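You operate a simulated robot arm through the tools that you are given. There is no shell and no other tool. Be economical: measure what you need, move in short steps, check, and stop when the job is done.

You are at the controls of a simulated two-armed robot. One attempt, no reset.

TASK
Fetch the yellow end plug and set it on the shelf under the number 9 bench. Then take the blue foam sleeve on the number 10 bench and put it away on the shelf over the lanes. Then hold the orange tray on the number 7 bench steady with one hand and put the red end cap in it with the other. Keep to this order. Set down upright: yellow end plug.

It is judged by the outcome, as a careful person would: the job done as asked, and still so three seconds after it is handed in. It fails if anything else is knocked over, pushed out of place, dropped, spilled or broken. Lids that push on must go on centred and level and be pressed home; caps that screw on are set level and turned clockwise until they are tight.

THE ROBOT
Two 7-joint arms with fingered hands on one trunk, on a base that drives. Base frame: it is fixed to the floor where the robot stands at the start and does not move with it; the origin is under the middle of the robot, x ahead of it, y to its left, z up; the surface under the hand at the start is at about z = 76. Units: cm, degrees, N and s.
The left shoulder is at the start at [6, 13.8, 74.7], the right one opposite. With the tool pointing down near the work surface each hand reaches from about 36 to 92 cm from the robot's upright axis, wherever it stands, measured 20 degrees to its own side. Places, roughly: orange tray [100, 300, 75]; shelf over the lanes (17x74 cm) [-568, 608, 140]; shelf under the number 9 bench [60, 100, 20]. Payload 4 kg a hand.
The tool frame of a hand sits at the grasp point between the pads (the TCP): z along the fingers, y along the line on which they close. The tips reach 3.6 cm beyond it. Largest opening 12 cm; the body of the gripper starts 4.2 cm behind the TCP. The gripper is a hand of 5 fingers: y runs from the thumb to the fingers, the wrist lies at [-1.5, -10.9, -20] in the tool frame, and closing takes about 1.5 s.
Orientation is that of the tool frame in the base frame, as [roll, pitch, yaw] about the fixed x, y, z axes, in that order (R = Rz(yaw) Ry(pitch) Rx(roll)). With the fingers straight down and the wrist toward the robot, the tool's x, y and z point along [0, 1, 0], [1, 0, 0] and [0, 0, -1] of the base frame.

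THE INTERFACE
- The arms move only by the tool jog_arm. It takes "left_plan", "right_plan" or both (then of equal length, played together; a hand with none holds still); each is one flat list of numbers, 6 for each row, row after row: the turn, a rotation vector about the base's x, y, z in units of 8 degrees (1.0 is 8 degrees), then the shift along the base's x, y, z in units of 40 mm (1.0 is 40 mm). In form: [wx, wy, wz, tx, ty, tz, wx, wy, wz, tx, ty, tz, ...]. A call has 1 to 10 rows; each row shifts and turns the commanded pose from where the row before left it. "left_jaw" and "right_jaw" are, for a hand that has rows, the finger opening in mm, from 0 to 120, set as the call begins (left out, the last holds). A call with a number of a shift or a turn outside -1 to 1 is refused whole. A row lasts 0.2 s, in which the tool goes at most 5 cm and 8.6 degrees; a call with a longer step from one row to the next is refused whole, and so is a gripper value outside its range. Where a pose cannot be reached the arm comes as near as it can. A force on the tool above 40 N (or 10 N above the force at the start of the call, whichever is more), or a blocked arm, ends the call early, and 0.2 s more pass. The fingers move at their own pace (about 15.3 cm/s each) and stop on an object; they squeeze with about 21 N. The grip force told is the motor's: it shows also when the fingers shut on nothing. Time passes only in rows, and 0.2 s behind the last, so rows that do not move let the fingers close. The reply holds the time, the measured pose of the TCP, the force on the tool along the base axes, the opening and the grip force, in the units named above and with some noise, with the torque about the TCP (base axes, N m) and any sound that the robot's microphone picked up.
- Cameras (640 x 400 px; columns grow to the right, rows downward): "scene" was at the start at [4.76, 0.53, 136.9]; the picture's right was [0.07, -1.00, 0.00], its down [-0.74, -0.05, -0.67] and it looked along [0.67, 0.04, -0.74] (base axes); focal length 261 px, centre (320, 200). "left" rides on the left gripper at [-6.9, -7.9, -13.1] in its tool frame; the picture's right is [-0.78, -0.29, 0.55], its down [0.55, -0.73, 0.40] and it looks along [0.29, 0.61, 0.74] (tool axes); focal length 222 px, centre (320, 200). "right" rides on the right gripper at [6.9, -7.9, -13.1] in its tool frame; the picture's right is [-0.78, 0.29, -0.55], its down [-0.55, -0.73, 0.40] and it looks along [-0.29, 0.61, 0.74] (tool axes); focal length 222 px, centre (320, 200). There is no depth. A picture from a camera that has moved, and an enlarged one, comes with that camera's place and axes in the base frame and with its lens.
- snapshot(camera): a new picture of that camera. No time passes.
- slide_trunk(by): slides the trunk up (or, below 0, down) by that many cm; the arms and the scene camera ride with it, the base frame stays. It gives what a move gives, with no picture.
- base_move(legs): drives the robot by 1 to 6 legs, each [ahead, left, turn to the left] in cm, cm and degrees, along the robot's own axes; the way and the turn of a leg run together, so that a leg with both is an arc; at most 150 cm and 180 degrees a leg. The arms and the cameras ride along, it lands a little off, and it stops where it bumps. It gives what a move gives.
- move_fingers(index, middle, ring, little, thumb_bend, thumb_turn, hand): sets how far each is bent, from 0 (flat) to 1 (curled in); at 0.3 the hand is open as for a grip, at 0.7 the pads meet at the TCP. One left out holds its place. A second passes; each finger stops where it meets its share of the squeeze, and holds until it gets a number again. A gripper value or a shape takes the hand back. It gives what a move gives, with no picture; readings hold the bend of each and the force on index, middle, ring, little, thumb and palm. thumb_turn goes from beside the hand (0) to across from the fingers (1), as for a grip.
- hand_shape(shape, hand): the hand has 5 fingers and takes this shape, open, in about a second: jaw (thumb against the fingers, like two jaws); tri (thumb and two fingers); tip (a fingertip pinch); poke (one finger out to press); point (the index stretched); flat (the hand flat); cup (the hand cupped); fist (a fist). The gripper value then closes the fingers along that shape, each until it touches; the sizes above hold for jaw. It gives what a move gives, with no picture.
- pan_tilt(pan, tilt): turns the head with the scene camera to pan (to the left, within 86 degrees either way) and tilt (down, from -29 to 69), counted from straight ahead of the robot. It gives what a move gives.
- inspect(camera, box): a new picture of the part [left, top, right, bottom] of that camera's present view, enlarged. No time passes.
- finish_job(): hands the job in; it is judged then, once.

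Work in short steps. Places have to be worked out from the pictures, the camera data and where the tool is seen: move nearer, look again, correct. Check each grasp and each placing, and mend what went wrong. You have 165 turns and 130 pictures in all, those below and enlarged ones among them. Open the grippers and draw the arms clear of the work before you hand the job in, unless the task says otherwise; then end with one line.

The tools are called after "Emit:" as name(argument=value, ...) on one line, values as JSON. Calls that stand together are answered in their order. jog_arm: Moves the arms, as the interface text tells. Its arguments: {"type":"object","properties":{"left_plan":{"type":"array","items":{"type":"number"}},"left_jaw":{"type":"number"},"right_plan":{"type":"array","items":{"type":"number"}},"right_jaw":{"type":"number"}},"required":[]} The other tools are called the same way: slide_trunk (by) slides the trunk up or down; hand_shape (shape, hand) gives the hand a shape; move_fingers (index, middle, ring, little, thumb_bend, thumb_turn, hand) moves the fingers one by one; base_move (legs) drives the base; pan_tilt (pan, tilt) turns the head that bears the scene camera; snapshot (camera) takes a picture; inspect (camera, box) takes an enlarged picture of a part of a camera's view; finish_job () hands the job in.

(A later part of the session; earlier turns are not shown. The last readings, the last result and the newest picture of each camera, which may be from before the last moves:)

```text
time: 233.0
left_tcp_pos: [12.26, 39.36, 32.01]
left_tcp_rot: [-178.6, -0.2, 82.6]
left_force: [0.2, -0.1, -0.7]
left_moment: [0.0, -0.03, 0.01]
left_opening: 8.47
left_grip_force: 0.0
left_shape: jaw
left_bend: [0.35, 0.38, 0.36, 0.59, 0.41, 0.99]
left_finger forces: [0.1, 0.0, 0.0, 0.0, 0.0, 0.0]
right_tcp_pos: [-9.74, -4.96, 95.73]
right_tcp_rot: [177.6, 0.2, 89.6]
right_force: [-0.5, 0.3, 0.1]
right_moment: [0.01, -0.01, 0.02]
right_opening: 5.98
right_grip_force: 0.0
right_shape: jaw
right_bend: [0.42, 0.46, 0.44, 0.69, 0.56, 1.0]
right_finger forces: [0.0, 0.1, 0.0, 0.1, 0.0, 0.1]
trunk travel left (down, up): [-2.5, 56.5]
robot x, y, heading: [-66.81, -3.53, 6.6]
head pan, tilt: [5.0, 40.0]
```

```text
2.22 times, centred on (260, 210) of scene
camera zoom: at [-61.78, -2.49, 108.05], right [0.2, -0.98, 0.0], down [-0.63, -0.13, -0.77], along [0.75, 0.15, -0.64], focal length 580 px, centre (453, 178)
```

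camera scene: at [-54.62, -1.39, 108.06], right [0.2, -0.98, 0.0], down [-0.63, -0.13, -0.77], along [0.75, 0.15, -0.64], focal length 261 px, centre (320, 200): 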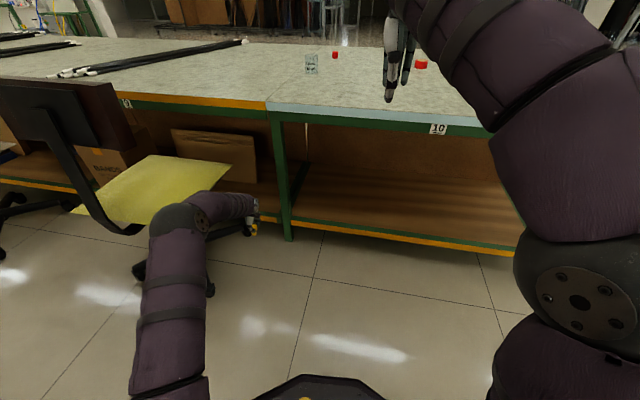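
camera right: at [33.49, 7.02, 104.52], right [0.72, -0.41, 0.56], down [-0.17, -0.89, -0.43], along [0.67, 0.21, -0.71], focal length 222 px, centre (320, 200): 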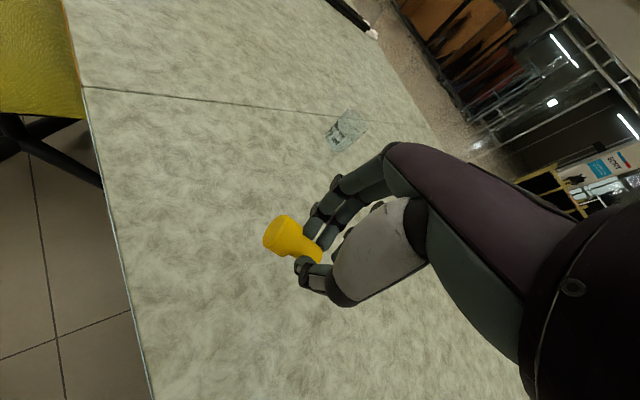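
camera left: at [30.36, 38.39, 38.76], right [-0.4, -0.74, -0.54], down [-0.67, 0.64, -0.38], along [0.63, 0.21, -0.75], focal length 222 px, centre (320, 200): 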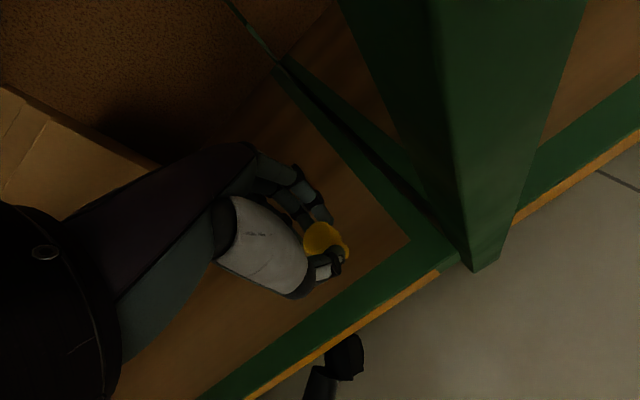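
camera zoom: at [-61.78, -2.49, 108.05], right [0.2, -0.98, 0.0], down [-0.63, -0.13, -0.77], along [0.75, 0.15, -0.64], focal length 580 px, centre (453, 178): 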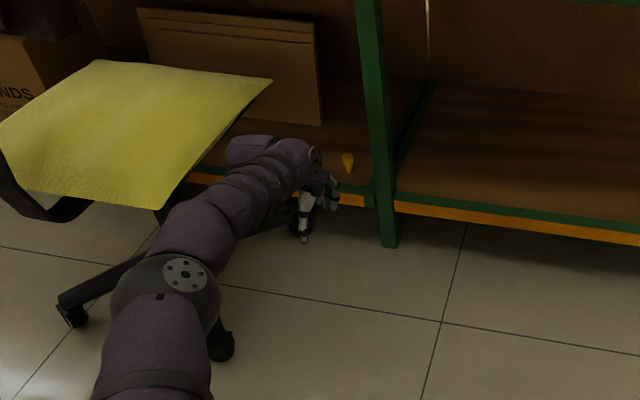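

Part 1 is done: the plug stands upright on the bench‑9 shelf. Next the sleeve (standing near [87.5,-56]) and red cap ([106,22]) are best reached from the bench's far side. Raise the trunk, tuck the arms, and drive around bench 10's right end.

Emit:
slide_trunk(by=50)

Emit:
jog_arm(left_plan=[0, 0, 0.3, -0.8, -0.3, 0.5, 0, 0, 0.3, -0.8, -0.3, 0.5, 0, 0, 0.3, -0.8, -0.3, 0.5, 0, 0, 0.3, -0.8, -0.3, 0.5, 0, 0, 0.3, -0.8, -0.3, 0.5, 0, 0, 0, -0.8, -0.3, 0.5, 0, 0, 0, -0.8, 0, 0.5, 0, 0, 0, -0.8, 0, 0.5], right_plan=[0, 0, 0, 0, 0, -0.9, 0, 0, 0, 0, 0, -0.9, 0, 0, 0, 0, 0, -0.9, 0, 0, 0, 0, 0, -0.9, 0, 0, 0, 0, 0, -0.9, 0, 0, 0, 0, 0, -0.9, 0, 0, 0, 0, 0, -0.5, 0, 0, 0, 0, 0, 0])

Emit:
base_move(legs=[[0, 0, -6.6], [0, -146, 0], [110, 0, 0], [106, 0, 0]])

Emit:
pan_tilt(pan=60, tilt=30)

Emit:
snapshot(camera="scene")

```text
refused: 50 is not a number from -40 to 40
```

```text
time: 234.8
left_tcp_pos: [-13.44, 32.02, 48.15]
left_tcp_rot: [-178.6, 0.0, 94.5]
left_force: [-0.1, 0.9, 0.5]
left_moment: [-0.04, 0.04, 0.02]
left_opening: 8.45
left_grip_force: 0.1
left_shape: jaw
left_bend: [0.35, 0.38, 0.36, 0.59, 0.41, 0.99]
left_finger forces: [0.0, 0.0, 0.0, 0.0, 0.0, 0.0]
right_tcp_pos: [-9.63, -4.78, 72.44]
right_tcp_rot: [177.6, 0.1, 89.7]
right_force: [0.6, 0.2, -0.5]
right_moment: [0.0, 0.06, -0.02]
right_opening: 5.99
right_grip_force: 0.1
right_shape: jaw
right_bend: [0.42, 0.46, 0.44, 0.69, 0.56, 1.0]
right_finger forces: [0.0, 0.0, 0.0, 0.1, 0.0, 0.0]
trunk travel left (down, up): [-2.5, 56.5]
robot x, y, heading: [-66.5, -4.19, 6.4]
head pan, tilt: [5.0, 40.0]
```

```text
time: 252.0
left_tcp_pos: [195.26, -115.44, 47.51]
left_tcp_rot: [-177.2, 0.0, 89.3]
left_force: [-12.1, -1.2, -1.3]
left_moment: [0.0, -0.08, 0.05]
left_opening: 8.09
left_grip_force: 0.0
left_shape: jaw
left_bend: [0.34, 0.43, 0.36, 0.59, 0.41, 0.99]
left_finger forces: [0.0, 12.6, 0.1, 0.0, 0.0, 0.0]
right_tcp_pos: [195.95, -152.48, 72.44]
right_tcp_rot: [177.9, 0.2, 84.1]
right_force: [-7.0, -1.9, -1.2]
right_moment: [0.07, 0.01, -0.2]
right_opening: 5.78
right_grip_force: 0.0
right_shape: jaw
right_bend: [0.42, 0.49, 0.44, 0.69, 0.56, 1.0]
right_finger forces: [0.0, 6.4, 0.1, 0.1, 0.0, 0.1]
trunk travel left (down, up): [-2.5, 56.5]
robot x, y, heading: [138.97, -146.13, 0.9]
head pan, tilt: [5.0, 40.0]
stopped in leg 4: the force on the tool passed its limit at 59 N (the readings are from after the stop); the commanded pose is now the measured one
```

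```text
time: 253.3
left_tcp_pos: [195.34, -115.35, 47.59]
left_tcp_rot: [-177.4, 0.0, 89.3]
left_force: [-16.3, -0.4, -5.5]
left_moment: [-0.05, 0.11, 0.09]
left_opening: 7.89
left_grip_force: 0.1
left_shape: jaw
left_bend: [0.34, 0.45, 0.36, 0.59, 0.41, 0.99]
left_finger forces: [0.1, 16.2, 0.0, 0.1, 0.1, 0.0]
right_tcp_pos: [196.03, -152.61, 72.4]
right_tcp_rot: [177.8, 0.2, 84.0]
right_force: [-9.5, -1.2, -3.4]
right_moment: [0.09, 0.02, -0.26]
right_opening: 5.7
right_grip_force: 0.1
right_shape: jaw
right_bend: [0.42, 0.5, 0.44, 0.69, 0.56, 1.0]
right_finger forces: [0.0, 9.1, 0.0, 0.0, 0.0, 0.0]
trunk travel left (down, up): [-2.5, 56.5]
robot x, y, heading: [139.68, -146.56, 1.1]
head pan, tilt: [60.0, 30.0]
```

```text
16 pictures are left
camera scene: at [140.39, -138.18, 109.58], right [0.87, -0.49, 0.0], down [-0.24, -0.44, -0.87], along [0.42, 0.76, -0.5], focal length 261 px, centre (320, 200)
```

scene: 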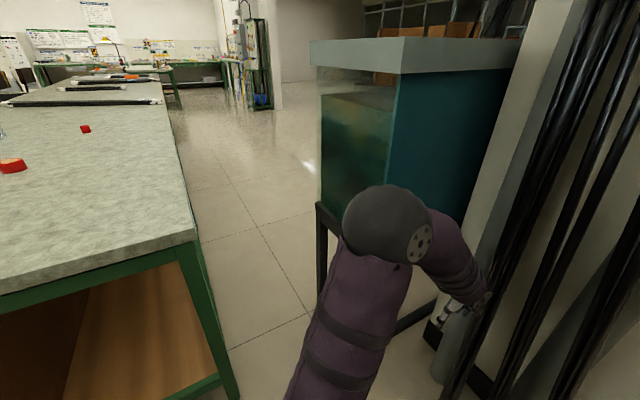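

The trunk raise was refused and the low hands touched a pillar ahead; also the gap behind the bench is too narrow. Back off, raise the trunk, and instead work on the sleeve from bench 10's right end, facing +y.

Emit:
base_move(legs=[[-45, -4, 0]])

Emit:
slide_trunk(by=40)

Emit:
jog_arm(left_plan=[0, 0, 0, 0, 0, 0.9, 0, 0, 0, 0, 0, 0.9, 0, 0, 0, 0, 0, 0.9, 0, 0, 0, 0, 0, 0.9, 0, 0, 0, 0, 0, 0])

Emit:
base_move(legs=[[0, 0, 89]])

Emit:
pan_tilt(pan=-5, tilt=40)

Emit:
snapshot(camera="scene")

```text
time: 255.9
left_tcp_pos: [152.12, -120.41, 47.65]
left_tcp_rot: [-177.4, -0.1, 88.8]
left_force: [-0.9, -0.4, 0.2]
left_moment: [0.02, -0.03, 0.03]
left_opening: 8.5
left_grip_force: 0.2
left_shape: jaw
left_bend: [0.34, 0.38, 0.36, 0.59, 0.41, 0.99]
left_finger forces: [0.0, 0.1, 0.1, 0.1, 0.0, 0.0]
right_tcp_pos: [152.44, -157.64, 72.39]
right_tcp_rot: [177.8, 0.1, 83.5]
right_force: [0.3, 0.0, -0.2]
right_moment: [-0.04, 0.0, -0.02]
right_opening: 5.97
right_grip_force: 0.1
right_shape: jaw
right_bend: [0.42, 0.46, 0.44, 0.69, 0.56, 1.0]
right_finger forces: [0.0, 0.0, 0.1, 0.0, 0.0, 0.1]
trunk travel left (down, up): [-2.5, 56.5]
robot x, y, heading: [95.36, -150.9, 0.2]
head pan, tilt: [60.0, 30.0]
```

```text
time: 259.8
left_tcp_pos: [152.18, -120.37, 87.63]
left_tcp_rot: [-177.4, 0.0, 88.9]
left_force: [-0.5, -0.1, 0.6]
left_moment: [-0.02, -0.02, 0.01]
left_opening: 8.49
left_grip_force: 0.0
left_shape: jaw
left_bend: [0.34, 0.38, 0.36, 0.59, 0.41, 0.99]
left_finger forces: [0.0, 0.1, 0.1, 0.0, 0.1, 0.0]
right_tcp_pos: [152.41, -157.53, 112.49]
right_tcp_rot: [177.8, 0.3, 83.5]
right_force: [-0.6, 0.6, -0.6]
right_moment: [0.02, 0.01, 0.01]
right_opening: 6.03
right_grip_force: 0.1
right_shape: jaw
right_bend: [0.42, 0.46, 0.44, 0.69, 0.56, 1.0]
right_finger forces: [0.0, 0.0, 0.0, 0.0, 0.0, 0.0]
trunk travel left (down, up): [-42.5, 16.5]
robot x, y, heading: [95.51, -150.37, 0.4]
head pan, tilt: [60.0, 30.0]
```

```text
time: 261.0
left_tcp_pos: [152.35, -120.32, 101.92]
left_tcp_rot: [-177.3, 0.0, 88.8]
left_force: [-0.9, -0.5, -0.1]
left_moment: [0.01, -0.01, -0.03]
left_opening: 8.48
left_grip_force: 0.0
left_shape: jaw
left_bend: [0.34, 0.38, 0.36, 0.59, 0.41, 0.99]
left_finger forces: [0.0, 0.0, 0.1, 0.0, 0.0, 0.0]
right_tcp_pos: [152.44, -157.47, 112.46]
right_tcp_rot: [177.8, 0.1, 83.5]
right_force: [-0.1, -0.3, -0.1]
right_moment: [0.0, -0.01, -0.05]
right_opening: 5.97
right_grip_force: 0.0
right_shape: jaw
right_bend: [0.42, 0.46, 0.44, 0.69, 0.56, 1.0]
right_finger forces: [0.1, 0.0, 0.1, 0.0, 0.1, 0.0]
trunk travel left (down, up): [-42.5, 16.5]
robot x, y, heading: [95.72, -150.79, 0.1]
head pan, tilt: [60.0, 30.0]
```

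```text
time: 265.2
left_tcp_pos: [66.02, -93.36, 101.9]
left_tcp_rot: [-177.5, 0.0, 178.3]
left_force: [-0.5, 0.0, 0.3]
left_moment: [-0.02, -0.02, 0.0]
left_opening: 8.46
left_grip_force: 0.0
left_shape: jaw
left_bend: [0.34, 0.38, 0.36, 0.59, 0.41, 0.99]
left_finger forces: [0.0, 0.0, 0.0, 0.0, 0.0, 0.1]
right_tcp_pos: [103.12, -93.8, 112.47]
right_tcp_rot: [177.8, 0.2, 173.0]
right_force: [0.2, -1.0, 1.3]
right_moment: [0.0, 0.02, 0.0]
right_opening: 5.99
right_grip_force: 0.1
right_shape: jaw
right_bend: [0.42, 0.46, 0.44, 0.69, 0.56, 1.0]
right_finger forces: [0.0, 0.1, 0.1, 0.2, 0.0, 0.0]
trunk travel left (down, up): [-42.5, 16.5]
robot x, y, heading: [95.33, -150.33, 89.9]
head pan, tilt: [60.0, 30.0]
```

```text
time: 266.5
left_tcp_pos: [66.0, -93.34, 101.88]
left_tcp_rot: [-177.4, 0.0, 178.1]
left_force: [0.5, 0.5, -1.2]
left_moment: [0.06, -0.01, 0.01]
left_opening: 8.48
left_grip_force: 0.0
left_shape: jaw
left_bend: [0.34, 0.38, 0.36, 0.59, 0.41, 0.99]
left_finger forces: [0.0, 0.0, 0.1, 0.1, 0.0, 0.0]
right_tcp_pos: [103.16, -93.69, 112.34]
right_tcp_rot: [177.8, 0.2, 172.9]
right_force: [0.1, -0.2, 0.1]
right_moment: [-0.01, 0.01, 0.01]
right_opening: 5.98
right_grip_force: 0.1
right_shape: jaw
right_bend: [0.42, 0.46, 0.44, 0.69, 0.56, 1.0]
right_finger forces: [0.0, 0.1, 0.1, 0.0, 0.1, 0.1]
trunk travel left (down, up): [-42.5, 16.5]
robot x, y, heading: [95.8, -150.56, 89.6]
head pan, tilt: [-5.0, 40.0]
```

```text
15 pictures are left
camera scene: at [96.23, -145.03, 148.06], right [1.0, -0.09, 0.0], down [-0.06, -0.64, -0.77], along [0.07, 0.76, -0.64], focal length 261 px, centre (320, 200)
```

scene: 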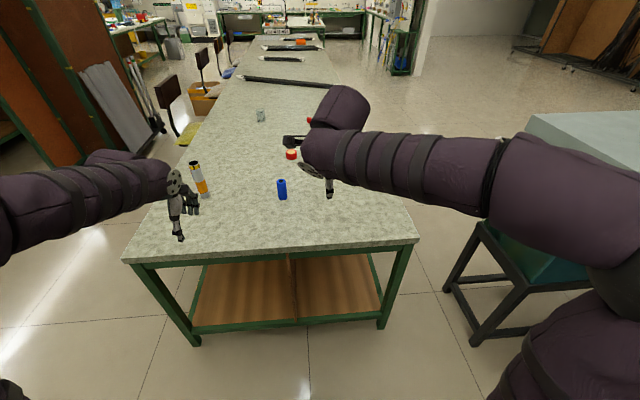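

Clear view: sleeve stands at ≈[88,-56.7], ~9.8 cm tall, 4 cm wide. Drive closer and bring the left hand above it.

Emit:
base_move(legs=[[19, -6, 0]])

Emit:
jog_arm(left_plan=[0, 0, 0, 0.8, 0.7, 0, 0, 0, 0, 0.8, 0.7, 0, 0, 0, 0, 0.8, 0.8, 0, 0, 0, 0, 0.8, 0.8, 0, 0, 0, 0, 0.6, 0.8, -0.3, 0, 0, 0, 0, 0.4, -0.5, 0, 0, 0, 0, 0, 0], left_jaw=100)

Emit:
snapshot(camera="left")

```text
time: 268.1
left_tcp_pos: [72.23, -74.16, 101.81]
left_tcp_rot: [-177.3, 0.0, 178.0]
left_force: [1.1, 0.2, -0.7]
left_moment: [0.0, 0.01, 0.03]
left_opening: 8.48
left_grip_force: 0.1
left_shape: jaw
left_bend: [0.34, 0.38, 0.36, 0.59, 0.41, 0.99]
left_finger forces: [0.1, 0.1, 0.0, 0.0, 0.0, 0.0]
right_tcp_pos: [109.47, -74.59, 112.37]
right_tcp_rot: [177.8, 0.2, 172.7]
right_force: [-0.5, 0.4, -0.2]
right_moment: [-0.03, 0.04, -0.01]
right_opening: 5.99
right_grip_force: 0.2
right_shape: jaw
right_bend: [0.42, 0.46, 0.44, 0.69, 0.56, 1.0]
right_finger forces: [0.0, 0.1, 0.1, 0.1, 0.1, 0.0]
trunk travel left (down, up): [-42.5, 16.5]
robot x, y, heading: [101.58, -131.85, 89.6]
head pan, tilt: [-5.0, 40.0]
```

```text
time: 269.7
left_tcp_pos: [87.56, -57.33, 98.71]
left_tcp_rot: [-177.3, -0.1, 178.1]
left_force: [-0.2, 0.2, 0.5]
left_moment: [0.02, -0.01, -0.03]
left_opening: 10.0
left_grip_force: 0.0
left_shape: jaw
left_bend: [0.32, 0.34, 0.33, 0.47, 0.39, 0.98]
left_finger forces: [0.1, 0.0, 0.0, 0.1, 0.0, 0.1]
right_tcp_pos: [109.53, -74.74, 112.48]
right_tcp_rot: [177.9, 0.2, 172.7]
right_force: [-0.6, -0.8, -0.2]
right_moment: [-0.05, 0.0, -0.01]
right_opening: 5.96
right_grip_force: 0.1
right_shape: jaw
right_bend: [0.42, 0.46, 0.44, 0.69, 0.56, 1.0]
right_finger forces: [0.1, 0.0, 0.0, 0.0, 0.0, 0.0]
trunk travel left (down, up): [-42.5, 16.5]
robot x, y, heading: [101.9, -131.57, 89.7]
head pan, tilt: [-5.0, 40.0]
```

```text
14 pictures are left
camera left: at [94.24, -65.01, 112.11], right [0.77, -0.34, -0.53], down [-0.58, -0.73, -0.36], along [-0.27, 0.59, -0.76], focal length 222 px, centre (320, 200)
```

left: 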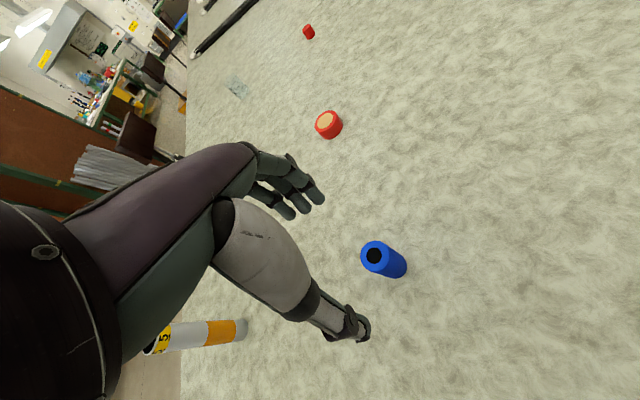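

Sleeve at [88.1,-56.4]. Align, descend to z≈81.5 and close.

Emit:
jog_arm(left_plan=[0, 0, 0, 0.25, 0.22, -0.3, 0, 0, 0, 0, 0, -0.9, 0, 0, 0, 0, 0, -0.9, 0, 0, 0, 0, 0, -0.9, 0, 0, 0, 0, 0, -0.9, 0, 0, 0, 0, 0, -0.4, 0, 0, 0, 0, 0, 0])

Emit:
jog_arm(left_plan=[0, 0, 0, 0, 0, 0, 0, 0, 0, 0, 0, 0, 0, 0, 0, 0, 0, 0, 0, 0, 0, 0, 0, 0, 0, 0, 0, 0, 0, 0, 0, 0, 0, 0, 0, 0], left_jaw=0)

Emit:
jog_arm(left_plan=[0, 0, 0, 0, 0, 0.5, 0, 0, 0, 0, 0, 0.9, 0, 0, 0, 0, 0, 0.9, 0, 0, 0, 0, 0, 0.9, 0, 0, 0, 0, 0, 0.9, 0, 0, 0, 0, 0, 0.9, 0, 0, 0, 0, 0, 0])

Emit:
snapshot(camera="left")

```text
time: 271.3
left_tcp_pos: [88.29, -56.52, 81.37]
left_tcp_rot: [-177.5, 0.1, 178.0]
left_force: [-0.2, -0.2, 0.9]
left_moment: [-0.02, 0.02, 0.01]
left_opening: 10.0
left_grip_force: 0.1
left_shape: jaw
left_bend: [0.32, 0.34, 0.33, 0.47, 0.39, 0.98]
left_finger forces: [0.1, 0.0, 0.1, 0.1, 0.1, 0.0]
right_tcp_pos: [109.41, -74.73, 112.39]
right_tcp_rot: [177.8, 0.2, 172.6]
right_force: [-0.6, -0.9, -0.8]
right_moment: [-0.01, -0.02, 0.0]
right_opening: 6.01
right_grip_force: 0.0
right_shape: jaw
right_bend: [0.42, 0.46, 0.44, 0.69, 0.56, 1.0]
right_finger forces: [0.0, 0.1, 0.0, 0.0, 0.0, 0.0]
trunk travel left (down, up): [-42.5, 16.5]
robot x, y, heading: [101.35, -131.34, 89.7]
head pan, tilt: [-5.0, 40.0]
```

```text
time: 272.7
left_tcp_pos: [88.39, -56.52, 81.33]
left_tcp_rot: [-177.3, 0.0, 177.9]
left_force: [0.2, -0.4, -0.2]
left_moment: [0.02, 0.0, 0.01]
left_opening: 3.24
left_grip_force: 20.7
left_shape: jaw
left_bend: [0.53, 0.55, 0.6, 0.71, 0.69, 1.0]
left_finger forces: [10.7, 6.8, 0.0, 0.0, 17.8, 0.0]
right_tcp_pos: [109.46, -74.71, 112.46]
right_tcp_rot: [177.8, 0.2, 172.6]
right_force: [-0.5, -0.2, -0.2]
right_moment: [0.0, 0.02, 0.01]
right_opening: 5.97
right_grip_force: 0.1
right_shape: jaw
right_bend: [0.42, 0.46, 0.44, 0.69, 0.56, 1.0]
right_finger forces: [0.0, 0.0, 0.0, 0.0, 0.1, 0.0]
trunk travel left (down, up): [-42.5, 16.5]
robot x, y, heading: [101.58, -131.67, 89.7]
head pan, tilt: [-5.0, 40.0]
```

```text
time: 274.3
left_tcp_pos: [88.38, -56.36, 101.54]
left_tcp_rot: [-177.2, 0.0, 178.0]
left_force: [-0.1, 0.1, 0.6]
left_moment: [0.0, 0.05, 0.0]
left_opening: 3.21
left_grip_force: 20.5
left_shape: jaw
left_bend: [0.53, 0.55, 0.6, 0.71, 0.69, 1.0]
left_finger forces: [10.8, 7.1, 0.0, 0.1, 17.8, 0.0]
right_tcp_pos: [109.41, -74.7, 112.44]
right_tcp_rot: [177.9, 0.1, 172.7]
right_force: [0.0, -0.1, -0.5]
right_moment: [0.03, -0.01, -0.01]
right_opening: 5.99
right_grip_force: 0.1
right_shape: jaw
right_bend: [0.42, 0.46, 0.44, 0.69, 0.56, 1.0]
right_finger forces: [0.0, 0.0, 0.0, 0.0, 0.0, 0.0]
trunk travel left (down, up): [-42.5, 16.5]
robot x, y, heading: [101.42, -131.47, 89.7]
head pan, tilt: [-5.0, 40.0]
```

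```text
13 pictures are left
camera left: at [95.09, -64.0, 114.86], right [0.77, -0.34, -0.53], down [-0.58, -0.73, -0.36], along [-0.27, 0.59, -0.76], focal length 222 px, centre (320, 200)
```

left: 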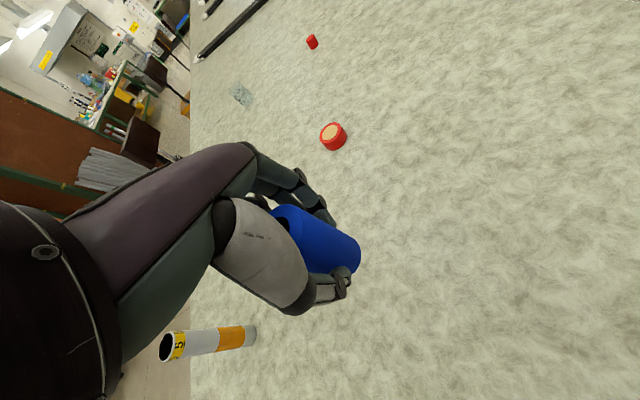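

Sleeve is in the left hand. Raise the trunk and set off: back up, turn to face −x, and drive west along y≈−175.

Emit:
slide_trunk(by=14)

Emit:
base_move(legs=[[-43, 0, 0], [0, 0, 90], [145, 0, 0], [145, 0, 0]])

Emit:
pan_tilt(pan=-25, tilt=18)

Emit:
snapshot(camera="scene")

```text
time: 276.0
left_tcp_pos: [88.44, -56.29, 115.43]
left_tcp_rot: [-177.5, 0.1, 178.0]
left_force: [0.3, -0.2, -0.6]
left_moment: [-0.02, -0.03, -0.01]
left_opening: 3.2
left_grip_force: 20.9
left_shape: jaw
left_bend: [0.53, 0.55, 0.6, 0.71, 0.69, 1.0]
left_finger forces: [10.8, 6.9, 0.0, 0.1, 17.8, 0.1]
right_tcp_pos: [109.5, -74.54, 126.47]
right_tcp_rot: [177.7, 0.3, 172.8]
right_force: [-0.8, 0.9, 0.2]
right_moment: [0.02, 0.02, -0.01]
right_opening: 5.96
right_grip_force: 0.0
right_shape: jaw
right_bend: [0.42, 0.46, 0.44, 0.69, 0.56, 1.0]
right_finger forces: [0.0, 0.1, 0.1, 0.0, 0.0, 0.0]
trunk travel left (down, up): [-56.5, 2.5]
robot x, y, heading: [101.62, -131.61, 89.7]
head pan, tilt: [-5.0, 40.0]
```

```text
time: 296.1
left_tcp_pos: [-267.28, -191.35, 115.43]
left_tcp_rot: [-177.4, -0.1, -91.4]
left_force: [-0.3, 0.6, -0.3]
left_moment: [0.01, -0.01, -0.01]
left_opening: 3.15
left_grip_force: 20.9
left_shape: jaw
left_bend: [0.53, 0.55, 0.6, 0.71, 0.69, 1.0]
left_finger forces: [10.6, 6.9, 0.0, 0.0, 17.3, 0.1]
right_tcp_pos: [-249.16, -170.09, 126.41]
right_tcp_rot: [177.8, 0.2, -96.5]
right_force: [-0.2, 0.6, 0.5]
right_moment: [0.0, -0.04, 0.02]
right_opening: 5.95
right_grip_force: 0.1
right_shape: jaw
right_bend: [0.42, 0.46, 0.44, 0.69, 0.56, 1.0]
right_finger forces: [0.0, 0.0, 0.0, 0.1, 0.1, 0.0]
trunk travel left (down, up): [-56.5, 2.5]
robot x, y, heading: [-192.46, -177.35, -179.6]
head pan, tilt: [-5.0, 40.0]
```

```text
time: 297.0
left_tcp_pos: [-267.13, -191.36, 115.47]
left_tcp_rot: [-177.4, 0.0, -91.4]
left_force: [0.7, -0.1, 0.3]
left_moment: [0.01, 0.03, -0.01]
left_opening: 3.18
left_grip_force: 20.8
left_shape: jaw
left_bend: [0.53, 0.55, 0.6, 0.71, 0.69, 1.0]
left_finger forces: [10.7, 6.9, 0.1, 0.0, 17.4, 0.0]
right_tcp_pos: [-249.2, -169.92, 126.56]
right_tcp_rot: [177.8, 0.1, -96.5]
right_force: [-0.9, -1.4, -0.4]
right_moment: [-0.04, 0.03, 0.02]
right_opening: 5.96
right_grip_force: 0.0
right_shape: jaw
right_bend: [0.42, 0.46, 0.44, 0.69, 0.56, 1.0]
right_finger forces: [0.1, 0.1, 0.0, 0.0, 0.0, 0.0]
trunk travel left (down, up): [-56.5, 2.5]
robot x, y, heading: [-192.09, -177.45, -179.6]
head pan, tilt: [-25.0, 18.0]
```

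```text
12 pictures are left
camera scene: at [-197.88, -173.21, 165.51], right [0.42, 0.91, 0.0], down [0.28, -0.13, -0.95], along [-0.86, 0.4, -0.31], focal length 261 px, centre (320, 200)
```

scene: 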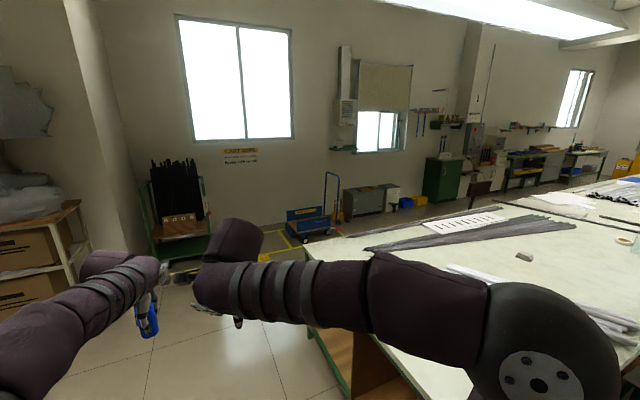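

I can see the target shelf on the window wall (brown shelf far right) and a ~1.3 m aisle between bench row 2 and the wall. Drive west to x≈−430 then north.

Emit:
base_move(legs=[[150, 0, 0], [88, 0, 0], [0, 0, -90.4], [150, 0, 0], [150, 0, 0]])

Emit:
pan_tilt(pan=15, tilt=18)

Emit:
snapshot(camera="scene")

```text
time: 324.5
left_tcp_pos: [-426.71, 159.43, 115.24]
left_tcp_rot: [-177.2, 0.0, 176.5]
left_force: [0.0, 1.5, -1.3]
left_moment: [-0.05, 0.02, -0.04]
left_opening: 3.15
left_grip_force: 21.1
left_shape: jaw
left_bend: [0.53, 0.55, 0.6, 0.71, 0.7, 1.0]
left_finger forces: [10.6, 6.7, 0.0, 0.1, 17.1, 0.1]
right_tcp_pos: [-406.19, 140.64, 126.29]
right_tcp_rot: [177.9, 0.3, 171.2]
right_force: [0.3, 1.1, -0.2]
right_moment: [-0.05, -0.01, 0.01]
right_opening: 5.99
right_grip_force: 0.0
right_shape: jaw
right_bend: [0.42, 0.46, 0.44, 0.69, 0.56, 1.0]
right_finger forces: [0.0, 0.0, 0.1, 0.0, 0.1, 0.0]
trunk travel left (down, up): [-56.5, 2.5]
robot x, y, heading: [-415.5, 83.81, 88.3]
head pan, tilt: [-25.0, 18.0]
stopped in leg 5: the robot was blocked; the commanded pose is now the measured one
```

```text
time: 325.6
left_tcp_pos: [-426.61, 159.02, 115.54]
left_tcp_rot: [-177.5, 0.0, 176.4]
left_force: [-0.6, -0.5, -0.9]
left_moment: [0.01, -0.02, 0.0]
left_opening: 3.13
left_grip_force: 20.8
left_shape: jaw
left_bend: [0.53, 0.55, 0.6, 0.71, 0.7, 1.0]
left_finger forces: [10.7, 6.9, 0.0, 0.0, 17.1, 0.0]
right_tcp_pos: [-406.27, 140.11, 126.56]
right_tcp_rot: [177.7, 0.1, 171.4]
right_force: [1.0, -0.9, -1.1]
right_moment: [0.01, -0.04, -0.01]
right_opening: 5.99
right_grip_force: 0.0
right_shape: jaw
right_bend: [0.42, 0.46, 0.44, 0.69, 0.56, 1.0]
right_finger forces: [0.1, 0.0, 0.0, 0.0, 0.0, 0.0]
trunk travel left (down, up): [-56.5, 2.5]
robot x, y, heading: [-415.06, 83.6, 88.2]
head pan, tilt: [15.0, 18.0]
```

```text
11 pictures are left
camera scene: at [-417.71, 89.66, 165.52], right [0.97, 0.23, 0.0], down [0.07, -0.3, -0.95], along [-0.22, 0.93, -0.31], focal length 261 px, centre (320, 200)
```

scene: 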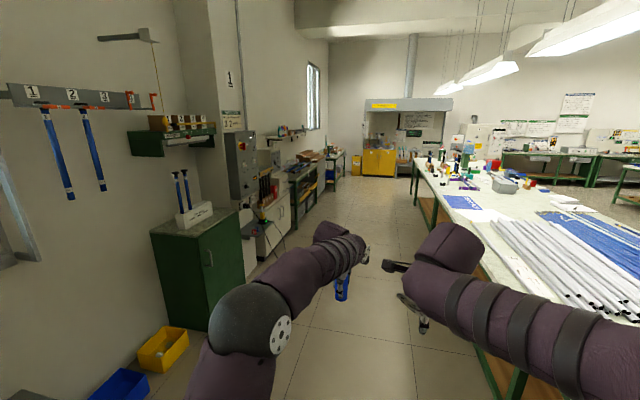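

The base touched bench row 2 on its right. Shift left to the middle of the aisle and continue north toward the shelf.

Emit:
base_move(legs=[[-3, 0, 0], [0, 20, 0], [0, 0, 1.8], [150, 0, 0], [150, 0, 0], [130, 0, 0]])

Emit:
pan_tilt(pan=55, tilt=20)

Emit:
snapshot(camera="scene")

```text
time: 348.2
left_tcp_pos: [-438.38, 587.66, 115.53]
left_tcp_rot: [-177.6, 0.0, 174.8]
left_force: [0.5, 0.0, -0.3]
left_moment: [-0.01, 0.01, 0.01]
left_opening: 3.15
left_grip_force: 21.2
left_shape: jaw
left_bend: [0.53, 0.55, 0.6, 0.71, 0.7, 1.0]
left_finger forces: [10.5, 6.8, 0.0, 0.0, 17.1, 0.0]
right_tcp_pos: [-418.4, 568.3, 126.54]
right_tcp_rot: [177.6, 0.1, 169.7]
right_force: [-0.7, 0.2, 1.1]
right_moment: [0.01, -0.01, -0.01]
right_opening: 5.99
right_grip_force: 0.0
right_shape: jaw
right_bend: [0.42, 0.46, 0.44, 0.69, 0.56, 1.0]
right_finger forces: [0.1, 0.1, 0.0, 0.0, 0.0, 0.0]
trunk travel left (down, up): [-56.5, 2.5]
robot x, y, heading: [-429.21, 511.75, 86.7]
head pan, tilt: [15.0, 18.0]
```

```text
time: 349.3
left_tcp_pos: [-438.34, 587.65, 115.58]
left_tcp_rot: [-177.5, 0.1, 174.9]
left_force: [0.9, -0.7, -0.3]
left_moment: [0.01, 0.01, 0.03]
left_opening: 3.16
left_grip_force: 21.5
left_shape: jaw
left_bend: [0.53, 0.55, 0.6, 0.71, 0.7, 1.0]
left_finger forces: [10.6, 6.8, 0.0, 0.1, 17.0, 0.0]
right_tcp_pos: [-418.39, 568.22, 126.58]
right_tcp_rot: [177.7, 0.2, 169.8]
right_force: [0.3, 0.5, -0.2]
right_moment: [0.01, 0.0, -0.03]
right_opening: 6.0
right_grip_force: 0.1
right_shape: jaw
right_bend: [0.42, 0.46, 0.44, 0.69, 0.56, 1.0]
right_finger forces: [0.1, 0.0, 0.0, 0.0, 0.0, 0.0]
trunk travel left (down, up): [-56.5, 2.5]
robot x, y, heading: [-428.48, 511.8, 86.7]
head pan, tilt: [55.0, 20.0]
```

```text
10 pictures are left
camera scene: at [-436.71, 514.78, 165.2], right [0.62, 0.78, 0.0], down [0.27, -0.21, -0.94], along [-0.74, 0.58, -0.34], focal length 261 px, centre (320, 200)
```

scene: 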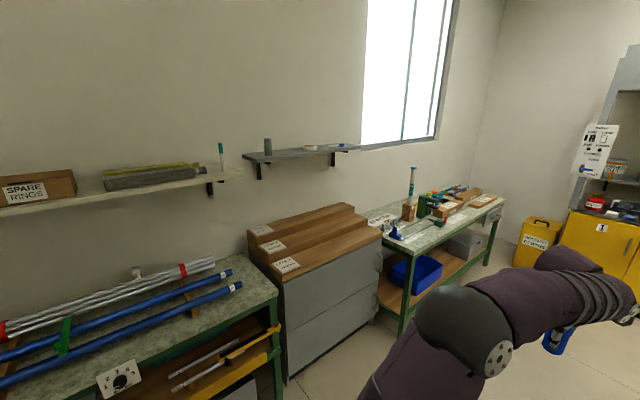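

The target is the grey wall shelf over the three wooden "lanes", with a free spot around y≈600. Turn to face it, strafe to line up, and raise the left hand above shelf height.

Emit:
base_move(legs=[[0, 0, 93], [0, -98, 0]])

Emit:
slide_trunk(by=2.4)

Emit:
jog_arm(left_plan=[0, 0, 0, 0.55, 0, 0.9, 0, 0, 0, 0.55, 0, 0.9, 0, 0, 0, 0.55, 0, 0.9, 0, 0, 0, 0.55, 0, 0.9, 0, 0, 0, 0.55, 0, 0.9, 0, 0, 0, 0.55, 0, 0.9, 0, 0, 0, 0.55, 0, 0.9, 0, 0, 0, 0.5, 0, 0.9, 0, 0, 0, 0.5, 0, 0.9, 0, 0, 0, 0.5, 0, 0.9])

Emit:
jog_arm(left_plan=[0, 0.62, 0, 0, 0, 0.2, 0, 0.62, 0, 0, 0, 0.2, 0, 0.62, 0, 0, 0, 0.2, 0, 0, 0, 0, 0, 0])

Emit:
pan_tilt(pan=5, tilt=15)

Emit:
snapshot(camera="scene")

```text
time: 358.3
left_tcp_pos: [-501.52, 599.89, 115.59]
left_tcp_rot: [-177.5, 0.0, -93.3]
left_force: [0.3, -0.1, 0.5]
left_moment: [0.0, -0.04, 0.0]
left_opening: 3.13
left_grip_force: 21.2
left_shape: jaw
left_bend: [0.53, 0.55, 0.6, 0.71, 0.7, 1.0]
left_finger forces: [10.5, 6.6, 0.0, 0.0, 16.7, 0.1]
right_tcp_pos: [-482.6, 620.27, 126.51]
right_tcp_rot: [177.7, 0.1, -98.3]
right_force: [-1.1, 0.0, 0.8]
right_moment: [-0.02, -0.05, -0.02]
right_opening: 5.98
right_grip_force: 0.2
right_shape: jaw
right_bend: [0.42, 0.46, 0.44, 0.69, 0.56, 1.0]
right_finger forces: [0.0, 0.0, 0.0, 0.0, 0.1, 0.0]
trunk travel left (down, up): [-56.5, 2.5]
robot x, y, heading: [-426.36, 611.41, 178.6]
head pan, tilt: [55.0, 20.0]
```

```text
time: 359.0
left_tcp_pos: [-501.44, 599.67, 118.03]
left_tcp_rot: [-177.5, 0.0, -93.3]
left_force: [-1.6, 0.4, 0.2]
left_moment: [0.0, 0.01, -0.01]
left_opening: 3.12
left_grip_force: 20.7
left_shape: jaw
left_bend: [0.53, 0.55, 0.6, 0.71, 0.7, 1.0]
left_finger forces: [10.5, 6.7, 0.0, 0.0, 16.7, 0.0]
right_tcp_pos: [-482.69, 620.34, 128.96]
right_tcp_rot: [177.7, 0.1, -98.3]
right_force: [-0.9, -0.3, -0.3]
right_moment: [-0.01, 0.0, 0.01]
right_opening: 6.0
right_grip_force: 0.0
right_shape: jaw
right_bend: [0.42, 0.46, 0.44, 0.69, 0.56, 1.0]
right_finger forces: [0.0, 0.0, 0.0, 0.0, 0.0, 0.0]
trunk travel left (down, up): [-58.9, 0.1]
robot x, y, heading: [-426.21, 611.14, 178.6]
head pan, tilt: [55.0, 20.0]
```

```text
time: 361.2
left_tcp_pos: [-479.83, 599.69, 154.4]
left_tcp_rot: [-177.5, 0.0, -93.2]
left_force: [-1.0, 0.0, 0.4]
left_moment: [-0.03, 0.04, -0.02]
left_opening: 3.1
left_grip_force: 21.2
left_shape: jaw
left_bend: [0.53, 0.55, 0.6, 0.71, 0.7, 1.0]
left_finger forces: [10.6, 7.0, 0.0, 0.0, 16.6, 0.0]
right_tcp_pos: [-482.5, 620.44, 128.94]
right_tcp_rot: [177.7, 0.0, -98.3]
right_force: [0.4, 0.1, 0.2]
right_moment: [0.01, 0.03, 0.02]
right_opening: 6.02
right_grip_force: 0.1
right_shape: jaw
right_bend: [0.42, 0.46, 0.44, 0.69, 0.56, 1.0]
right_finger forces: [0.1, 0.0, 0.0, 0.0, 0.0, 0.0]
trunk travel left (down, up): [-58.9, 0.1]
robot x, y, heading: [-426.07, 611.49, 178.8]
head pan, tilt: [55.0, 20.0]
```

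```text
time: 362.2
left_tcp_pos: [-479.92, 599.91, 156.47]
left_tcp_rot: [167.6, -0.8, -93.1]
left_force: [0.1, 0.5, -0.3]
left_moment: [0.0, -0.02, 0.0]
left_opening: 3.11
left_grip_force: 20.9
left_shape: jaw
left_bend: [0.53, 0.55, 0.6, 0.71, 0.7, 1.0]
left_finger forces: [10.8, 7.0, 0.0, 0.0, 16.5, 0.0]
right_tcp_pos: [-482.7, 620.22, 128.81]
right_tcp_rot: [177.7, 0.1, -98.3]
right_force: [-0.3, 0.5, 0.2]
right_moment: [-0.01, 0.01, -0.01]
right_opening: 6.0
right_grip_force: 0.1
right_shape: jaw
right_bend: [0.42, 0.46, 0.44, 0.69, 0.56, 1.0]
right_finger forces: [0.1, 0.1, 0.0, 0.0, 0.0, 0.0]
trunk travel left (down, up): [-58.9, 0.1]
robot x, y, heading: [-425.53, 611.56, 178.4]
head pan, tilt: [55.0, 20.0]
```

```text
time: 363.4
left_tcp_pos: [-479.89, 599.68, 156.49]
left_tcp_rot: [167.7, -0.8, -93.2]
left_force: [1.0, 0.1, -0.8]
left_moment: [0.03, 0.01, 0.01]
left_opening: 3.11
left_grip_force: 21.2
left_shape: jaw
left_bend: [0.53, 0.55, 0.6, 0.71, 0.7, 1.0]
left_finger forces: [10.7, 7.0, 0.1, 0.0, 16.6, 0.1]
right_tcp_pos: [-482.67, 620.2, 128.92]
right_tcp_rot: [177.7, 0.1, -98.4]
right_force: [-1.3, -0.2, -0.2]
right_moment: [0.0, -0.02, -0.03]
right_opening: 6.0
right_grip_force: 0.1
right_shape: jaw
right_bend: [0.42, 0.46, 0.44, 0.69, 0.56, 1.0]
right_finger forces: [0.1, 0.1, 0.0, 0.1, 0.1, 0.1]
trunk travel left (down, up): [-58.9, 0.1]
robot x, y, heading: [-426.14, 611.53, 178.5]
head pan, tilt: [5.0, 15.0]
```

```text
9 pictures are left
camera scene: at [-432.49, 610.76, 168.41], right [-0.06, 1.0, 0.0], down [0.26, 0.02, -0.97], along [-0.96, -0.06, -0.26], focal length 261 px, centre (320, 200)
```

scene: 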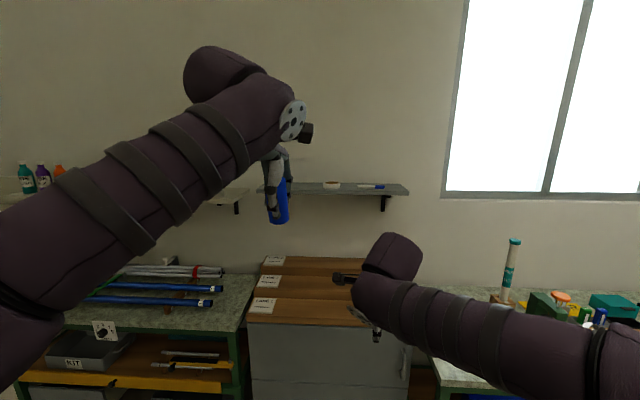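

Aligned: free space on the shelf around y≈600 left of the roll. Retract the right arm a bit, then drive 79 cm forward with the left hand above shelf level.

Emit:
jog_arm(right_plan=[0, 0, 0, 0.6, 0.2, -0.2, 0, 0, 0, 0.6, 0.2, -0.2, 0, 0, 0, 0.6, 0.2, -0.2, 0, 0, 0, 0.6, 0.2, -0.2, 0, 0, 0, 0.6, 0.2, -0.2, 0, 0, 0, 0.6, 0.2, -0.2, 0, 0, 0, 0.6, 0, -0.2, 0, 0, 0, 0, 0, 0])

Emit:
base_move(legs=[[79, 1.5, 0]])

Emit:
snapshot(camera="left")

```text
time: 365.2
left_tcp_pos: [-479.91, 599.76, 156.39]
left_tcp_rot: [167.8, -0.8, -93.1]
left_force: [-0.1, -0.5, -0.5]
left_moment: [0.04, -0.04, 0.01]
left_opening: 3.12
left_grip_force: 20.4
left_shape: jaw
left_bend: [0.53, 0.55, 0.6, 0.71, 0.7, 1.0]
left_finger forces: [10.6, 7.0, 0.1, 0.1, 16.7, 0.0]
right_tcp_pos: [-466.02, 625.03, 123.27]
right_tcp_rot: [177.7, 0.1, -98.3]
right_force: [-0.1, 0.9, 0.1]
right_moment: [0.01, 0.01, -0.01]
right_opening: 5.99
right_grip_force: 0.0
right_shape: jaw
right_bend: [0.42, 0.46, 0.44, 0.69, 0.56, 1.0]
right_finger forces: [0.0, 0.1, 0.0, 0.0, 0.0, 0.0]
trunk travel left (down, up): [-58.9, 0.1]
robot x, y, heading: [-426.25, 611.25, 178.7]
head pan, tilt: [5.0, 15.0]
```

```text
time: 369.5
left_tcp_pos: [-558.43, 600.48, 156.45]
left_tcp_rot: [167.6, -0.9, -93.2]
left_force: [-0.2, 0.2, -0.1]
left_moment: [-0.01, 0.01, 0.02]
left_opening: 3.11
left_grip_force: 20.9
left_shape: jaw
left_bend: [0.53, 0.55, 0.6, 0.71, 0.7, 1.0]
left_finger forces: [10.6, 7.1, 0.1, 0.0, 16.6, 0.1]
right_tcp_pos: [-544.37, 625.87, 123.34]
right_tcp_rot: [177.6, 0.1, -98.4]
right_force: [-0.3, -0.3, -1.1]
right_moment: [-0.01, -0.03, -0.03]
right_opening: 5.98
right_grip_force: 0.1
right_shape: jaw
right_bend: [0.42, 0.46, 0.44, 0.69, 0.56, 1.0]
right_finger forces: [0.0, 0.0, 0.0, 0.0, 0.0, 0.0]
trunk travel left (down, up): [-58.9, 0.1]
robot x, y, heading: [-504.43, 612.16, 178.6]
head pan, tilt: [5.0, 15.0]
stopped in leg 1: the robot was blocked; the commanded pose is now the measured one
```

```text
8 pictures are left
camera left: at [-547.52, 606.89, 167.4], right [0.21, 0.77, -0.61], down [0.6, -0.59, -0.54], along [-0.77, -0.25, -0.58], focal length 222 px, centre (320, 200)
```

left: 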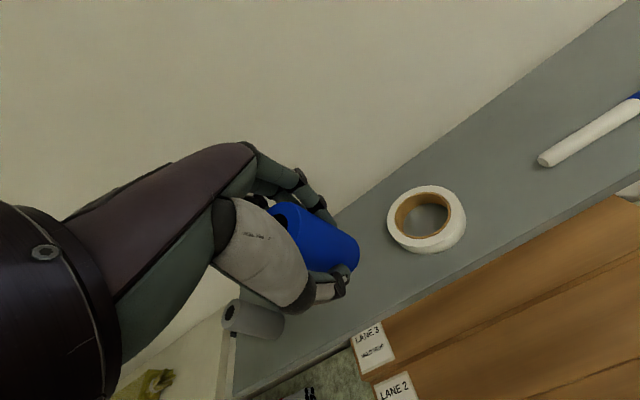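

The free spot is between the grey cylinder (y≈579) and the tape roll (y≥604). Shift to y≈596, x≈−566 and lower to just above the shelf.

Emit:
jog_arm(left_plan=[0, 0, 0, -0.9, -0.56, 0, 0, 0, 0, -0.9, -0.56, 0, 0, 0, 0, 0, 0, -0.8, 0, 0, 0, 0, 0, -0.8, 0, 0, 0, 0, 0, -0.6, 0, 0, 0, 0, 0, 0])

Emit:
snapshot(camera="left")

```text
time: 370.9
left_tcp_pos: [-565.98, 596.23, 147.46]
left_tcp_rot: [167.6, -0.8, -93.2]
left_force: [0.1, 0.2, 0.1]
left_moment: [0.02, 0.0, -0.03]
left_opening: 3.13
left_grip_force: 20.8
left_shape: jaw
left_bend: [0.53, 0.55, 0.6, 0.71, 0.7, 1.0]
left_finger forces: [10.6, 7.2, 0.0, 0.0, 16.5, 0.0]
right_tcp_pos: [-544.52, 625.7, 123.4]
right_tcp_rot: [177.6, 0.1, -98.4]
right_force: [-0.9, 0.5, -0.4]
right_moment: [-0.01, -0.02, -0.02]
right_opening: 5.99
right_grip_force: 0.0
right_shape: jaw
right_bend: [0.42, 0.46, 0.44, 0.69, 0.56, 1.0]
right_finger forces: [0.0, 0.0, 0.0, 0.0, 0.0, 0.0]
trunk travel left (down, up): [-58.9, 0.1]
robot x, y, heading: [-504.96, 611.94, 178.3]
head pan, tilt: [5.0, 15.0]
```

```text
7 pictures are left
camera left: at [-554.95, 602.61, 158.37], right [0.21, 0.77, -0.61], down [0.6, -0.59, -0.54], along [-0.77, -0.25, -0.58], focal length 222 px, centre (320, 200)
```

left: 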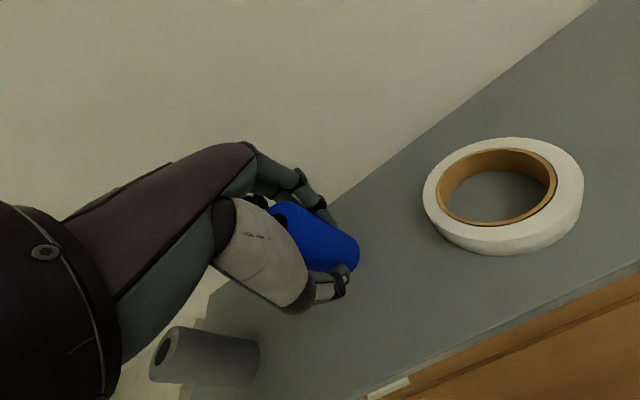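

Good position. Lower in small steps until contact.

Emit:
jog_arm(left_plan=[0, 0, 0, 0, 0, -0.1, 0, 0, 0, 0, 0, -0.1, 0, 0, 0, 0, 0, -0.1, 0, 0, 0, 0, 0, 0])

Emit:
jog_arm(left_plan=[0, 0, 0, 0, 0, -0.07, 0, 0, 0, 0, 0, 0])

Emit:
jog_arm(left_plan=[0, 0, 0, 0, 0, -0.07, 0, 0, 0, 0, 0, 0])

```text
time: 371.9
left_tcp_pos: [-565.66, 596.0, 146.32]
left_tcp_rot: [167.5, -0.9, -93.2]
left_force: [0.4, -0.2, -0.3]
left_moment: [0.01, 0.03, 0.0]
left_opening: 3.11
left_grip_force: 20.8
left_shape: jaw
left_bend: [0.53, 0.55, 0.6, 0.71, 0.7, 1.0]
left_finger forces: [10.5, 7.2, 0.0, 0.1, 16.6, 0.0]
right_tcp_pos: [-544.39, 625.8, 123.38]
right_tcp_rot: [177.6, 0.1, -98.4]
right_force: [0.4, 0.5, -1.0]
right_moment: [0.0, 0.03, -0.01]
right_opening: 6.01
right_grip_force: 0.0
right_shape: jaw
right_bend: [0.42, 0.46, 0.44, 0.69, 0.56, 1.0]
right_finger forces: [0.0, 0.0, 0.0, 0.1, 0.0, 0.0]
trunk travel left (down, up): [-58.9, 0.1]
robot x, y, heading: [-504.54, 612.08, 178.2]
head pan, tilt: [5.0, 15.0]
```

```text
time: 372.5
left_tcp_pos: [-565.63, 596.06, 146.06]
left_tcp_rot: [167.6, -0.8, -93.2]
left_force: [-0.3, -0.7, -0.9]
left_moment: [0.02, 0.0, 0.0]
left_opening: 3.1
left_grip_force: 20.8
left_shape: jaw
left_bend: [0.53, 0.55, 0.6, 0.71, 0.7, 1.0]
left_finger forces: [10.6, 7.2, 0.0, 0.0, 16.5, 0.0]
right_tcp_pos: [-544.47, 625.84, 123.4]
right_tcp_rot: [177.7, 0.1, -98.3]
right_force: [-1.2, 0.4, 0.1]
right_moment: [-0.02, -0.02, 0.03]
right_opening: 6.01
right_grip_force: 0.1
right_shape: jaw
right_bend: [0.42, 0.46, 0.44, 0.69, 0.56, 1.0]
right_finger forces: [0.0, 0.0, 0.0, 0.0, 0.0, 0.0]
trunk travel left (down, up): [-58.9, 0.1]
robot x, y, heading: [-504.79, 612.23, 178.4]
head pan, tilt: [5.0, 15.0]
```

```text
time: 373.1
left_tcp_pos: [-565.68, 596.1, 145.96]
left_tcp_rot: [167.6, -0.8, -93.2]
left_force: [-0.2, 0.0, 0.4]
left_moment: [-0.03, 0.04, 0.01]
left_opening: 3.11
left_grip_force: 21.1
left_shape: jaw
left_bend: [0.53, 0.55, 0.6, 0.71, 0.7, 1.0]
left_finger forces: [10.6, 7.1, 0.0, 0.0, 16.6, 0.1]
right_tcp_pos: [-544.49, 625.74, 123.28]
right_tcp_rot: [177.7, 0.2, -98.4]
right_force: [0.0, 0.0, 1.2]
right_moment: [0.01, -0.03, -0.02]
right_opening: 6.01
right_grip_force: 0.1
right_shape: jaw
right_bend: [0.42, 0.46, 0.44, 0.69, 0.56, 1.0]
right_finger forces: [0.0, 0.1, 0.1, 0.0, 0.0, 0.1]
trunk travel left (down, up): [-58.9, 0.1]
robot x, y, heading: [-504.93, 611.86, 178.4]
head pan, tilt: [5.0, 15.0]
```

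Emit:
jog_arm(left_plan=[0, 0, 0, 0, 0, -0.07, 0, 0, 0, 0, 0, 0])

Emit:
jog_arm(left_plan=[0, 0, 0, 0, 0, -0.07, 0, 0, 0, 0, 0, 0])

```text
time: 373.7
left_tcp_pos: [-565.72, 596.09, 145.6]
left_tcp_rot: [167.7, -0.8, -93.2]
left_force: [-0.4, 0.1, 0.6]
left_moment: [0.04, -0.02, 0.0]
left_opening: 3.13
left_grip_force: 21.7
left_shape: jaw
left_bend: [0.53, 0.55, 0.6, 0.71, 0.7, 1.0]
left_finger forces: [10.6, 7.1, 0.0, 0.1, 16.6, 0.0]
right_tcp_pos: [-544.39, 625.73, 123.38]
right_tcp_rot: [177.7, 0.1, -98.4]
right_force: [0.6, -0.3, 0.4]
right_moment: [0.02, -0.04, -0.04]
right_opening: 5.99
right_grip_force: 0.1
right_shape: jaw
right_bend: [0.42, 0.46, 0.44, 0.69, 0.56, 1.0]
right_finger forces: [0.1, 0.0, 0.1, 0.1, 0.0, 0.0]
trunk travel left (down, up): [-58.9, 0.1]
robot x, y, heading: [-504.92, 611.97, 178.6]
head pan, tilt: [5.0, 15.0]
```

```text
time: 374.3
left_tcp_pos: [-565.67, 595.99, 145.51]
left_tcp_rot: [167.4, -0.8, -93.3]
left_force: [-0.6, 0.7, 5.6]
left_moment: [-0.02, 0.08, -0.01]
left_opening: 3.16
left_grip_force: 21.0
left_shape: jaw
left_bend: [0.53, 0.55, 0.6, 0.71, 0.7, 1.0]
left_finger forces: [12.4, 8.2, 0.0, 0.0, 17.3, 0.1]
right_tcp_pos: [-544.31, 625.78, 123.43]
right_tcp_rot: [177.8, 0.1, -98.4]
right_force: [0.6, -0.4, 0.9]
right_moment: [0.01, -0.02, -0.02]
right_opening: 5.98
right_grip_force: 0.0
right_shape: jaw
right_bend: [0.42, 0.46, 0.44, 0.69, 0.56, 1.0]
right_finger forces: [0.1, 0.0, 0.0, 0.0, 0.0, 0.0]
trunk travel left (down, up): [-58.9, 0.1]
robot x, y, heading: [-504.6, 611.75, 178.4]
head pan, tilt: [5.0, 15.0]
```

Contact. Release gently (tilt is only ~12°, well inside its stable range) and check.

Emit:
jog_arm(left_plan=[0, 0, 0, 0, 0, 0, 0, 0, 0, 0, 0, 0, 0, 0, 0, 0, 0, 0, 0, 0, 0, 0, 0, 0], left_jaw=70)

Emit:
snapshot(camera="left")

```text
time: 375.3
left_tcp_pos: [-565.78, 596.04, 145.43]
left_tcp_rot: [167.8, -0.8, -93.2]
left_force: [0.1, -0.1, -0.6]
left_moment: [-0.04, 0.01, 0.02]
left_opening: 6.97
left_grip_force: 0.0
left_shape: jaw
left_bend: [0.39, 0.42, 0.41, 0.66, 0.49, 1.0]
left_finger forces: [0.0, 0.0, 0.0, 0.0, 0.1, 0.1]
right_tcp_pos: [-544.45, 625.79, 123.36]
right_tcp_rot: [177.6, 0.1, -98.4]
right_force: [-0.3, 0.1, 0.3]
right_moment: [-0.02, 0.0, 0.02]
right_opening: 5.99
right_grip_force: 0.0
right_shape: jaw
right_bend: [0.42, 0.46, 0.44, 0.69, 0.56, 1.0]
right_finger forces: [0.0, 0.0, 0.1, 0.0, 0.0, 0.0]
trunk travel left (down, up): [-58.9, 0.1]
robot x, y, heading: [-504.89, 611.75, 178.5]
head pan, tilt: [5.0, 15.0]
```

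```text
6 pictures are left
camera left: at [-554.75, 602.41, 156.29], right [0.21, 0.77, -0.61], down [0.6, -0.59, -0.54], along [-0.77, -0.25, -0.58], focal length 222 px, centre (320, 200)
```

left: 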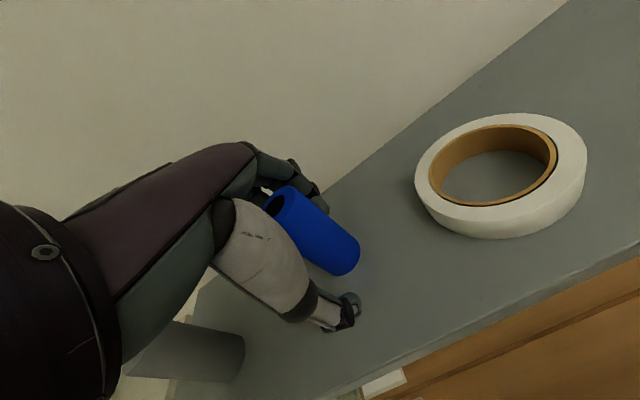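

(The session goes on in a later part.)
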